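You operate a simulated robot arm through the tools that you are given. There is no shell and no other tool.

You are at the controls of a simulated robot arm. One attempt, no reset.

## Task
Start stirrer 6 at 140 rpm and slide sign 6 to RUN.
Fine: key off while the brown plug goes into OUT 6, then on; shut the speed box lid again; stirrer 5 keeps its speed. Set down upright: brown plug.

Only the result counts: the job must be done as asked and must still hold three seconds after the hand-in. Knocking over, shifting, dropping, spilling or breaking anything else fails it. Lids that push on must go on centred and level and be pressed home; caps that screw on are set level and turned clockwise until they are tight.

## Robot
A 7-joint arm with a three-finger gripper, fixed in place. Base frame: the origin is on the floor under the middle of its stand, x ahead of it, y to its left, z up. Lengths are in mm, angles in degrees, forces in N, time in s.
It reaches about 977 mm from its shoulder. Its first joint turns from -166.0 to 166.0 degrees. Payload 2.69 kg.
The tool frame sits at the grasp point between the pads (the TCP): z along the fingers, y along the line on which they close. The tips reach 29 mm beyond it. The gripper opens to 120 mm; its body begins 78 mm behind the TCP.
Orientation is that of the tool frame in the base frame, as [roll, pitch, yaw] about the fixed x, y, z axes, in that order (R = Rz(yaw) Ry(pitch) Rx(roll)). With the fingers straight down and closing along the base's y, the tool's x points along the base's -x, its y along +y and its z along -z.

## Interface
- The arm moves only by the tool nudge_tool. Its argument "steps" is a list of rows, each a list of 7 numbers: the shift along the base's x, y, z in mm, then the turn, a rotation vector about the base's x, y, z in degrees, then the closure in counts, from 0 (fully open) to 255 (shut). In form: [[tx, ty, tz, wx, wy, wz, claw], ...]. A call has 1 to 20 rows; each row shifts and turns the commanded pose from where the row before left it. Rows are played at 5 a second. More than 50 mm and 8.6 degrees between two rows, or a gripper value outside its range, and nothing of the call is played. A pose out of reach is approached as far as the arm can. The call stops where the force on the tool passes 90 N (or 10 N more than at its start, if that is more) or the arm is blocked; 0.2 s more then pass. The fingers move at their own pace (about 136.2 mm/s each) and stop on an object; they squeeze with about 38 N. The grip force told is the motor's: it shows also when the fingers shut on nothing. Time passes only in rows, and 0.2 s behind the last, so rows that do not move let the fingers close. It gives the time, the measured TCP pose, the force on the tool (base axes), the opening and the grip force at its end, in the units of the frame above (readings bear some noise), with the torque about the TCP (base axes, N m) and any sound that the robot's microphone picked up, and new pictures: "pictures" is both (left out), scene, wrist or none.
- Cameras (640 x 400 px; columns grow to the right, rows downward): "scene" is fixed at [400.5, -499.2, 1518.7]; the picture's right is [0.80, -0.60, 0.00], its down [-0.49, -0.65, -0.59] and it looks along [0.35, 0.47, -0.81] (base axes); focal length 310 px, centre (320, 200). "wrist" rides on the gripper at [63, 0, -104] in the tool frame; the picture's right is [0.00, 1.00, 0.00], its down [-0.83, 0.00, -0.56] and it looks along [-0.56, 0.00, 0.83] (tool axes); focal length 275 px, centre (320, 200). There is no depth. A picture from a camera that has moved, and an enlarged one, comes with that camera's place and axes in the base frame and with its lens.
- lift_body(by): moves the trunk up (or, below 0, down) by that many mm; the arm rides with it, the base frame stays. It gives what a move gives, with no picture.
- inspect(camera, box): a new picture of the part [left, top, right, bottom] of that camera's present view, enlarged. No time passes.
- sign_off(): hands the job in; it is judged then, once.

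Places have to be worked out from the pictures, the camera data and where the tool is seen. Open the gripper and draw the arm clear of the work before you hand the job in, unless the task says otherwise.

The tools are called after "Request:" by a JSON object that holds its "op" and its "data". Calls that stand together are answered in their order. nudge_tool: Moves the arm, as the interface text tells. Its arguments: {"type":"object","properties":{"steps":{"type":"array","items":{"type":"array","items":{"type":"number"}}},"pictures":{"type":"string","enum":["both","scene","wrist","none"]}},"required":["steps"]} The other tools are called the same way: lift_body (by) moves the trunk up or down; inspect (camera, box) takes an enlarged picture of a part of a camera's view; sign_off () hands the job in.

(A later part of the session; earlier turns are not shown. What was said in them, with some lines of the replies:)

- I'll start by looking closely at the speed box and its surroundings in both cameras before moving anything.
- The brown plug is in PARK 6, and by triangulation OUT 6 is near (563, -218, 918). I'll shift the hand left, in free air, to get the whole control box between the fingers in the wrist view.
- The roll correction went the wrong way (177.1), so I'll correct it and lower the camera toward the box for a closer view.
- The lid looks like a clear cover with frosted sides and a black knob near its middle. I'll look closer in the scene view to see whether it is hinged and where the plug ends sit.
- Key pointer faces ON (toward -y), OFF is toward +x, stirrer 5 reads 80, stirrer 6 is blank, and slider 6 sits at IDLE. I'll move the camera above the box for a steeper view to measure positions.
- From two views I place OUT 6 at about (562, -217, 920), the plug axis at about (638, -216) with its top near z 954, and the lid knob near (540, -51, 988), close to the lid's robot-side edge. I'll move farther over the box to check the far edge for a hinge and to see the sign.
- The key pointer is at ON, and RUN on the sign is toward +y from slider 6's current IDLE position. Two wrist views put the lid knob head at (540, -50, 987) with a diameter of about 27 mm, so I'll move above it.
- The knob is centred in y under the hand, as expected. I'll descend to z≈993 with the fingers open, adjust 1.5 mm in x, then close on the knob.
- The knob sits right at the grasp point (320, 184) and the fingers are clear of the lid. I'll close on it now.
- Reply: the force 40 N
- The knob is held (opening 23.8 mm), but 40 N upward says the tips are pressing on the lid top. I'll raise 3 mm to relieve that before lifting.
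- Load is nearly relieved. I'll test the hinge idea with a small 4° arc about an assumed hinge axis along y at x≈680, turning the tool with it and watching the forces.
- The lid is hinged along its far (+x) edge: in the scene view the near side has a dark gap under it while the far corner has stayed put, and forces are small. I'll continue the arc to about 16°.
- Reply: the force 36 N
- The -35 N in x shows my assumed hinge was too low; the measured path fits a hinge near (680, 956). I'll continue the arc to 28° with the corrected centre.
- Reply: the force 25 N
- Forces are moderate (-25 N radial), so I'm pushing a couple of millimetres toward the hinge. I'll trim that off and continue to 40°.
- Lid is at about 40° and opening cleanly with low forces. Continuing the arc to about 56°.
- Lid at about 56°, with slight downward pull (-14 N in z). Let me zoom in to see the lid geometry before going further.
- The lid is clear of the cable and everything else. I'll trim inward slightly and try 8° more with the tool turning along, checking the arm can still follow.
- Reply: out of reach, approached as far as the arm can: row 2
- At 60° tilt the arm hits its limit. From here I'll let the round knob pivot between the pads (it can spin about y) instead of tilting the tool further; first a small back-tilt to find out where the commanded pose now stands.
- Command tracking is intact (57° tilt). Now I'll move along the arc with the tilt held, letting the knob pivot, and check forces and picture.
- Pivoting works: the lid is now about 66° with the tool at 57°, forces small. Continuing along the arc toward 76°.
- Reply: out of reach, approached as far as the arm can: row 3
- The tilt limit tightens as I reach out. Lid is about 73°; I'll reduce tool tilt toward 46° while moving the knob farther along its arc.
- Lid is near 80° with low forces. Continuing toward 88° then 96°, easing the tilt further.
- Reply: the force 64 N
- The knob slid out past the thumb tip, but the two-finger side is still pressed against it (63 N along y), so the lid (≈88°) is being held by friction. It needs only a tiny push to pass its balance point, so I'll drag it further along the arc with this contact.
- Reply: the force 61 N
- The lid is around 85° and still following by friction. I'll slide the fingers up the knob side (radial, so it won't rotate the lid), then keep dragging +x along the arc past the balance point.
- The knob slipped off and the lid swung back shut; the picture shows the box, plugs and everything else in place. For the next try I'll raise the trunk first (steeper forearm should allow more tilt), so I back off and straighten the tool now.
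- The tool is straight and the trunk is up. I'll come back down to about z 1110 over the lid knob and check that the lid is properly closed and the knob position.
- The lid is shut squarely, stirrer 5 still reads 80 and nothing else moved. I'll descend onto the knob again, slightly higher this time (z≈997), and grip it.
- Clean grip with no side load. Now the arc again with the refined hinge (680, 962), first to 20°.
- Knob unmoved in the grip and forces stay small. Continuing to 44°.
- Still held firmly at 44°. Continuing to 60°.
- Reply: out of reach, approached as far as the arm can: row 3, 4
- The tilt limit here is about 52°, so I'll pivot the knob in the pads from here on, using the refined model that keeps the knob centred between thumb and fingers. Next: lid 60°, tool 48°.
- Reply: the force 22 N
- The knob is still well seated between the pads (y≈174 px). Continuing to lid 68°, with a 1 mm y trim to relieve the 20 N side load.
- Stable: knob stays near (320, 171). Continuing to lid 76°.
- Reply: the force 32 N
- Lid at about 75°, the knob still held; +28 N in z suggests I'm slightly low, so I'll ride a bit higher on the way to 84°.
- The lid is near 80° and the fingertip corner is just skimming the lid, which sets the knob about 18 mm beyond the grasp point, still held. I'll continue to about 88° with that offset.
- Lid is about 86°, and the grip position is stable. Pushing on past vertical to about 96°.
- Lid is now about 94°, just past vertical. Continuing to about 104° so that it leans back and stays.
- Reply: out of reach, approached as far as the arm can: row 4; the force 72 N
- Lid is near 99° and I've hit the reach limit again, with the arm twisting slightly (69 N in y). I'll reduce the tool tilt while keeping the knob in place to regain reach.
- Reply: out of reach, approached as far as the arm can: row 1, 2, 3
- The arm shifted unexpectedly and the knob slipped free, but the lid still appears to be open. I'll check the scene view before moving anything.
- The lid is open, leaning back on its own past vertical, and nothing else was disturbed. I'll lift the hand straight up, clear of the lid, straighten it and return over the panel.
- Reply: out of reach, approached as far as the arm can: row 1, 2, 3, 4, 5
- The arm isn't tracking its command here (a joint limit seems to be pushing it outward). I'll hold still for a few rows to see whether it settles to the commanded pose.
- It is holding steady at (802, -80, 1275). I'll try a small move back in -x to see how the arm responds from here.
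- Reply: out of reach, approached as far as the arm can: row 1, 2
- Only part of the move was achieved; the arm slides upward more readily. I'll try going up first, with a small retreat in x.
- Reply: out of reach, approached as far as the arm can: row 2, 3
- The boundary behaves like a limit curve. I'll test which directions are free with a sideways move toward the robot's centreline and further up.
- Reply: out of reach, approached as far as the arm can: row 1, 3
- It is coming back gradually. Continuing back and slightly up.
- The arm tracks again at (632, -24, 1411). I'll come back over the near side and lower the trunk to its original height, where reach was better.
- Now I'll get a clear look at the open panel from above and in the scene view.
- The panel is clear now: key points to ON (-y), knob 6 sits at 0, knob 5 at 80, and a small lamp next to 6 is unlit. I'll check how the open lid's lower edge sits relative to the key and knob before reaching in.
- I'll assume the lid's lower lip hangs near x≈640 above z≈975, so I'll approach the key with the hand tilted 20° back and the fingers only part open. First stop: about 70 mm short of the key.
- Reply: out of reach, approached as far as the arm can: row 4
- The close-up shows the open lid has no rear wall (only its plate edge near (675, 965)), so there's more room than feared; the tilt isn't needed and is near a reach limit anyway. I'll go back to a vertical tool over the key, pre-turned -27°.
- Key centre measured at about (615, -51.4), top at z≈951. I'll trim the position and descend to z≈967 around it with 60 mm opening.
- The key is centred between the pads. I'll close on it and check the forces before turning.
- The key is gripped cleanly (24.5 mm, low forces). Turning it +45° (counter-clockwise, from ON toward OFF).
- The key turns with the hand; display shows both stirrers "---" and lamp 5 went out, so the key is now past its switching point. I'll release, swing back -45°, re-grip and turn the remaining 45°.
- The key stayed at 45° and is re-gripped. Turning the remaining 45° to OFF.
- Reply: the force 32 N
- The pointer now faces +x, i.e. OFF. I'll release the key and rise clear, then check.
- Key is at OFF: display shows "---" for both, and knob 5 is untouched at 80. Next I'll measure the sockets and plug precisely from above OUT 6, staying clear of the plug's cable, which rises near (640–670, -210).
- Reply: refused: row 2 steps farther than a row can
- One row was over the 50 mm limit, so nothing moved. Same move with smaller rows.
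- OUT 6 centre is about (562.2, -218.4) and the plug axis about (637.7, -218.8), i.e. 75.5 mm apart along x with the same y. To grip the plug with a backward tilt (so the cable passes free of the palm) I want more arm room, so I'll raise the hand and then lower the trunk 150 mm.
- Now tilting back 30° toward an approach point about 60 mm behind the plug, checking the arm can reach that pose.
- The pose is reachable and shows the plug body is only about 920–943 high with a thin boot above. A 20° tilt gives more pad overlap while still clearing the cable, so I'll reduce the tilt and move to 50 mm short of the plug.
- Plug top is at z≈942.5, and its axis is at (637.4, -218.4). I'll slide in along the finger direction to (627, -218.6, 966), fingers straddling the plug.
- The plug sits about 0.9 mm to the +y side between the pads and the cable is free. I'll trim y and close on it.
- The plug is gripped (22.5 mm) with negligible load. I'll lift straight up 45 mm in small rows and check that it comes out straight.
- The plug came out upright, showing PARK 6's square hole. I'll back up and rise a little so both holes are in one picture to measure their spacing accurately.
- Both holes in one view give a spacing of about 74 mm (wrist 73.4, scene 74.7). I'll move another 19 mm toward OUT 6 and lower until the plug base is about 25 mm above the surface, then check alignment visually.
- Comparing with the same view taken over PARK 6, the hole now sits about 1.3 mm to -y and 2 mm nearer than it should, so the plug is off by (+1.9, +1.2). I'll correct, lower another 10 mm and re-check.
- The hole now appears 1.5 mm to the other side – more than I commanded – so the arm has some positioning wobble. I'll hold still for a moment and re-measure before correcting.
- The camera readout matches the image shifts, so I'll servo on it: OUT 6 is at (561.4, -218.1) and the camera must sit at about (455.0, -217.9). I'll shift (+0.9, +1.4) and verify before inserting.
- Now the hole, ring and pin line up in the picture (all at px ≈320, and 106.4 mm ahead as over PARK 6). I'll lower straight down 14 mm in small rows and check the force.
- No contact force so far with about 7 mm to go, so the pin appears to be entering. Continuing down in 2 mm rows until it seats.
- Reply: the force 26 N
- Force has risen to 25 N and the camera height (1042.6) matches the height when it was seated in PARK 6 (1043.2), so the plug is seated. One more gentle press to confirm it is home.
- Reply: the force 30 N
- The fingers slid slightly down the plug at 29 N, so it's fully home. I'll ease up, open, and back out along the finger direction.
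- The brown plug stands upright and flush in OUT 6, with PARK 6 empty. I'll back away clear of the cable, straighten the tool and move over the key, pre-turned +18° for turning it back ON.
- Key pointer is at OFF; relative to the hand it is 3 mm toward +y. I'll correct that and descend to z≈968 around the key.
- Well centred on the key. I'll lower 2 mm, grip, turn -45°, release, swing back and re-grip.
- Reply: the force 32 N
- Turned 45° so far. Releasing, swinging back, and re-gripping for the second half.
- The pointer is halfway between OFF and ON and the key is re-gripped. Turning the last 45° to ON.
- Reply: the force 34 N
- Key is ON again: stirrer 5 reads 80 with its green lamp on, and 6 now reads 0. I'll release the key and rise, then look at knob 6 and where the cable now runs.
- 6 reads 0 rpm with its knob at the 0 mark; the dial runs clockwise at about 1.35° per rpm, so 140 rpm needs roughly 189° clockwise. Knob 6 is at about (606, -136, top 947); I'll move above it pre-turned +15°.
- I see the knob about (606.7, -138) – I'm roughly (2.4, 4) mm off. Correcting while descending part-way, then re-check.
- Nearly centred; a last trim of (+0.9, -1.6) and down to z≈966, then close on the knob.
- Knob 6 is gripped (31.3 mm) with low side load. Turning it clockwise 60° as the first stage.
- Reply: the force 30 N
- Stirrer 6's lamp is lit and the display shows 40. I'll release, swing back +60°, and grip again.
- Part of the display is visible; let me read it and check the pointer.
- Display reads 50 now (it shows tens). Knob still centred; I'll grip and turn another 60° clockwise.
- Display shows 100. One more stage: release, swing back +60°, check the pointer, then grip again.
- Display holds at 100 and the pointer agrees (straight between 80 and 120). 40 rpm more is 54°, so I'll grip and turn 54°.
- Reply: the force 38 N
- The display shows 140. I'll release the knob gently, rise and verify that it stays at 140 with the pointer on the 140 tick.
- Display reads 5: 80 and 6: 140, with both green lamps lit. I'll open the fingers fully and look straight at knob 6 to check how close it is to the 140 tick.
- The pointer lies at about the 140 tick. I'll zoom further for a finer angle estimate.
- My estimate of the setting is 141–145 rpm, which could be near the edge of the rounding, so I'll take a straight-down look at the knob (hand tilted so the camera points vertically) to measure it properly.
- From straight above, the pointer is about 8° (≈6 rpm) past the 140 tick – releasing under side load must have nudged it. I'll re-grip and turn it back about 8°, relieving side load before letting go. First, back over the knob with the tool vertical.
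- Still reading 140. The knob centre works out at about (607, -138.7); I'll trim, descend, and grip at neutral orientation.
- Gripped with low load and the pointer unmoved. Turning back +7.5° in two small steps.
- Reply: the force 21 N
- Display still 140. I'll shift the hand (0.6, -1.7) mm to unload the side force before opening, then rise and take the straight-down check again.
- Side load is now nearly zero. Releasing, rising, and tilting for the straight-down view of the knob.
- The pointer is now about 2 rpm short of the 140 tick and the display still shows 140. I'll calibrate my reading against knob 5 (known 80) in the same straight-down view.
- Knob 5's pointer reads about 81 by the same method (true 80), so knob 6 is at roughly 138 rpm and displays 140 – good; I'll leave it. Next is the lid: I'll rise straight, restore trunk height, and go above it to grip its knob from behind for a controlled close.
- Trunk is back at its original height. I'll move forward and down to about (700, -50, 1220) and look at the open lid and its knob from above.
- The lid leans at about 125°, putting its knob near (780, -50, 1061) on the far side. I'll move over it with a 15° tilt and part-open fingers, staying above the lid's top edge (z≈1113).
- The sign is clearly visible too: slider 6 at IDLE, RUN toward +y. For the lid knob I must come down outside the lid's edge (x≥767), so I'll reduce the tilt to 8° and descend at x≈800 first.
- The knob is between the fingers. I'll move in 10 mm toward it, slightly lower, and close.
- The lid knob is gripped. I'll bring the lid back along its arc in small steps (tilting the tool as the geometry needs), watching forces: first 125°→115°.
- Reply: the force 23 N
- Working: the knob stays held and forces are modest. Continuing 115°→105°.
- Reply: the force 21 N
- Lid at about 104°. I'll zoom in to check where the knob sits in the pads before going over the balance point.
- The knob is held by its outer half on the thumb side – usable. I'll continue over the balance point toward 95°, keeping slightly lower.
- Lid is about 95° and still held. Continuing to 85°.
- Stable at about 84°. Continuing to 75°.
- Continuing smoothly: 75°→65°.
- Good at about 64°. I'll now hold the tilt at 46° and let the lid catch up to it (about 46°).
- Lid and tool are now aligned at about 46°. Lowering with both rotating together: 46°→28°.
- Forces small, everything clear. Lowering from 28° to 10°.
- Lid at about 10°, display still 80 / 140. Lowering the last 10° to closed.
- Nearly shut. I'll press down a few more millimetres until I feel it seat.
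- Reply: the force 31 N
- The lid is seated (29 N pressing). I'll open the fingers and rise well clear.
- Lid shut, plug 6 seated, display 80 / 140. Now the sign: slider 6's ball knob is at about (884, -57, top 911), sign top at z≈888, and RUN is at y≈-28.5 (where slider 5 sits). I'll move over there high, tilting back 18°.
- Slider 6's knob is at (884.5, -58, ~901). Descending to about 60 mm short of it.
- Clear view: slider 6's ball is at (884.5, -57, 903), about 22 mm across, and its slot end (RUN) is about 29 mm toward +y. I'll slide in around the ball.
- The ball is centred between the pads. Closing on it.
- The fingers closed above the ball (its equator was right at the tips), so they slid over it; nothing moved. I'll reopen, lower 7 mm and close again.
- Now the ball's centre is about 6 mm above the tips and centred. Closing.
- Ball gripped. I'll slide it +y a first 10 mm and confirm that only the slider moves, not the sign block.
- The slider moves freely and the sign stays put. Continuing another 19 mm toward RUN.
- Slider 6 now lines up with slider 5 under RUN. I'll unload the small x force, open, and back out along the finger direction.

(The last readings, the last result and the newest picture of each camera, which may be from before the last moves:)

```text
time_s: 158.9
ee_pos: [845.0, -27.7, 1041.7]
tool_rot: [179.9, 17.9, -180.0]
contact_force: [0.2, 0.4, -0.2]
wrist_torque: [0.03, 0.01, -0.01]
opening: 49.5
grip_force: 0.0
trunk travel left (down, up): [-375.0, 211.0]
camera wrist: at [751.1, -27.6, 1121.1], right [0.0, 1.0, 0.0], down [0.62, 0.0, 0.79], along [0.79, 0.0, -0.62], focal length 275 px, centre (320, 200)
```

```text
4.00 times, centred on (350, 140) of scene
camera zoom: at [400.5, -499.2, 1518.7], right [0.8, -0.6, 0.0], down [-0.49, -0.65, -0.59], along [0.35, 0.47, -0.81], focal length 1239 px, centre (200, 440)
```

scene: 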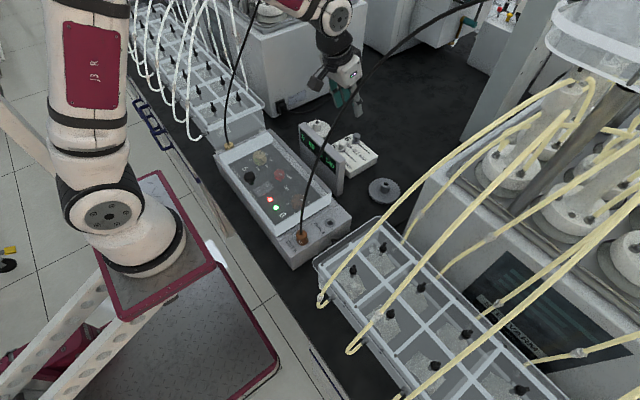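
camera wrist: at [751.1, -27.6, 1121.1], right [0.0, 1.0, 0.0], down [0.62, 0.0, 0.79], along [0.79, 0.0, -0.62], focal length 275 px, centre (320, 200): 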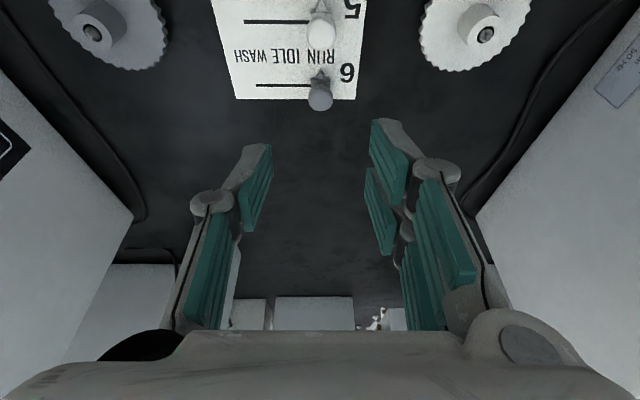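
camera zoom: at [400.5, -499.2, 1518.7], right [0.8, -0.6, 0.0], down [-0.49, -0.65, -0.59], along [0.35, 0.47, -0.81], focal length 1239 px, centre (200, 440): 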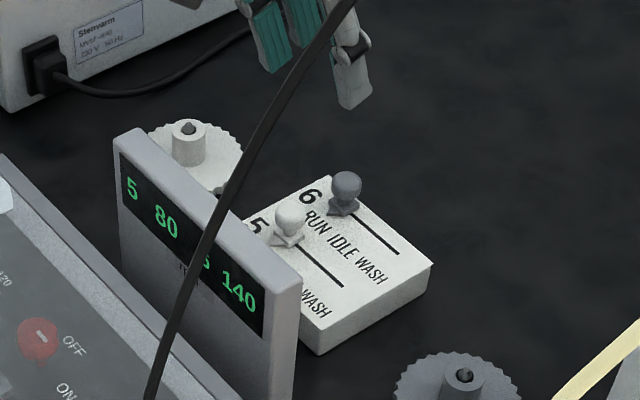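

Slider 6 is at RUN, sign undisturbed, display 80 / 140. I'll raise the arm and draw it back clear of the work, then do a final check.

Request:
{"op": "nudge_tool", "data": {"steps": [[-10, 0, 40, 0, 0, 0, 100], [-15, 0, 40, 0, 0, 0, 50], [-30, 0, 35, 0, 3, 0, 0], [-40, 0, 20, 0, 3, 0, 0], [-45, 0, 10, 0, 3, 0, 0], [-45, 0, 0, 0, 3, 0, 0], [-45, 0, 0, 0, 3, 0, 0], [-45, 0, 0, 0, 3, 0, 0], [-45, 0, 0, 0, 0, 0, 0], [-45, 0, 0, 0, 0, 0, 0], [-40, 0, 0, 0, 0, 0, 0], [0, 0, 0, 0, 0, 0, 0]], "pictures": "both"}}

Request:
{"op": "inspect", "data": {"camera": "scene", "box": [200, 90, 400, 280]}}

Request:
{"op": "inspect", "data": {"camera": "wrist", "box": [180, 100, 460, 300]}}

```text
time_s: 161.5
ee_pos: [438.8, -28.9, 1191.5]
tool_rot: [180.0, 0.0, 179.8]
contact_force: [-0.1, 0.1, 1.0]
wrist_torque: [-0.03, 0.01, 0.0]
opening: 120.0
grip_force: 0.1
trunk travel left (down, up): [-375.0, 211.0]
camera wrist: at [373.6, -28.4, 1295.2], right [0.0, 1.0, 0.0], down [0.83, 0.0, 0.56], along [0.56, 0.0, -0.83], focal length 275 px, centre (320, 200)
```

scene: 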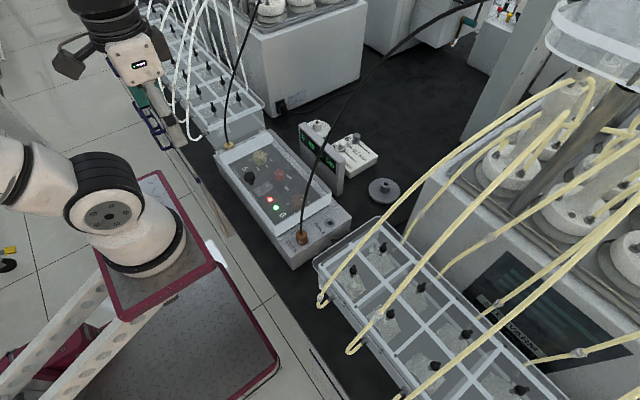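
wrist: 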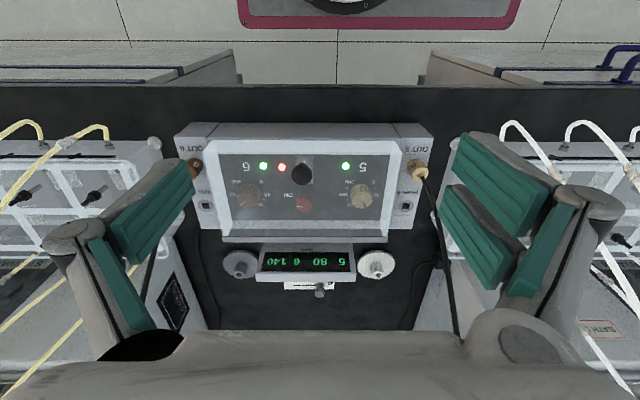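

```text
2.11 times, centred on (300, 185) of scene
camera zoom: at [400.5, -499.2, 1518.7], right [0.8, -0.6, 0.0], down [-0.49, -0.65, -0.59], along [0.35, 0.47, -0.81], focal length 652 px, centre (362, 232)
```

zoom: 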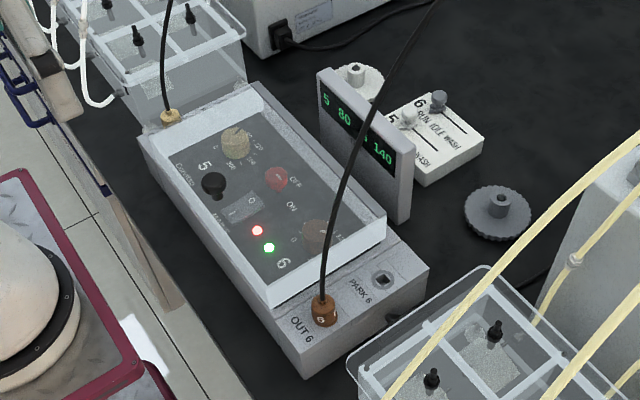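

```text
2.00 times, centred on (320, 200) of wrist
camera zoom: at [373.6, -28.4, 1295.2], right [0.0, 1.0, 0.0], down [0.83, 0.0, 0.56], along [0.56, 0.0, -0.83], focal length 551 px, centre (320, 200)
```

zoom: 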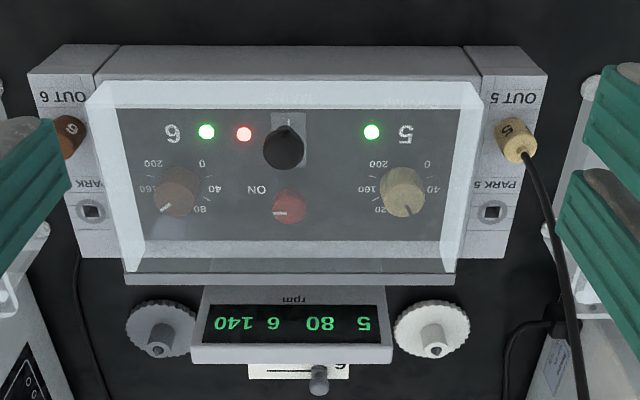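

The final views show the lid shut, the brown plug upright in OUT 6 and the key at ON. Stirrer 5 reads 80, stirrer 6 reads 140, and slider 6 is at RUN. The gripper is open and the arm is clear, so I'm handing the job in.

Request:
{"op": "sign_off", "data": {}}

```text
The job is handed in.
```

Stirrer 6 is running with the display at 140 rpm, and sign 6 is slid to RUN. I've handed the job in.

- **Plug:** I turned the key off first, moved the brown plug from PARK 6 to OUT 6, where it stands upright and flush, then turned the key back on.
- **Stirrer 6 speed:** by the knob's pointer it is at about 138 rpm; the display appears to round to tens, so it shows 140.
- **Stirrer 5:** it stopped while the key was off and came back at its 80 rpm; I did not touch its knob.
- **Lid:** it is shut and pressed down. On the first try at opening it, the knob slipped from the gripper at about 85° and the lid fell shut; nothing else had moved in the pictures afterwards. The final closing was controlled all the way.

In the final pictures nothing else had shifted or fallen over. The gripper is open and the arm is clear of the work.
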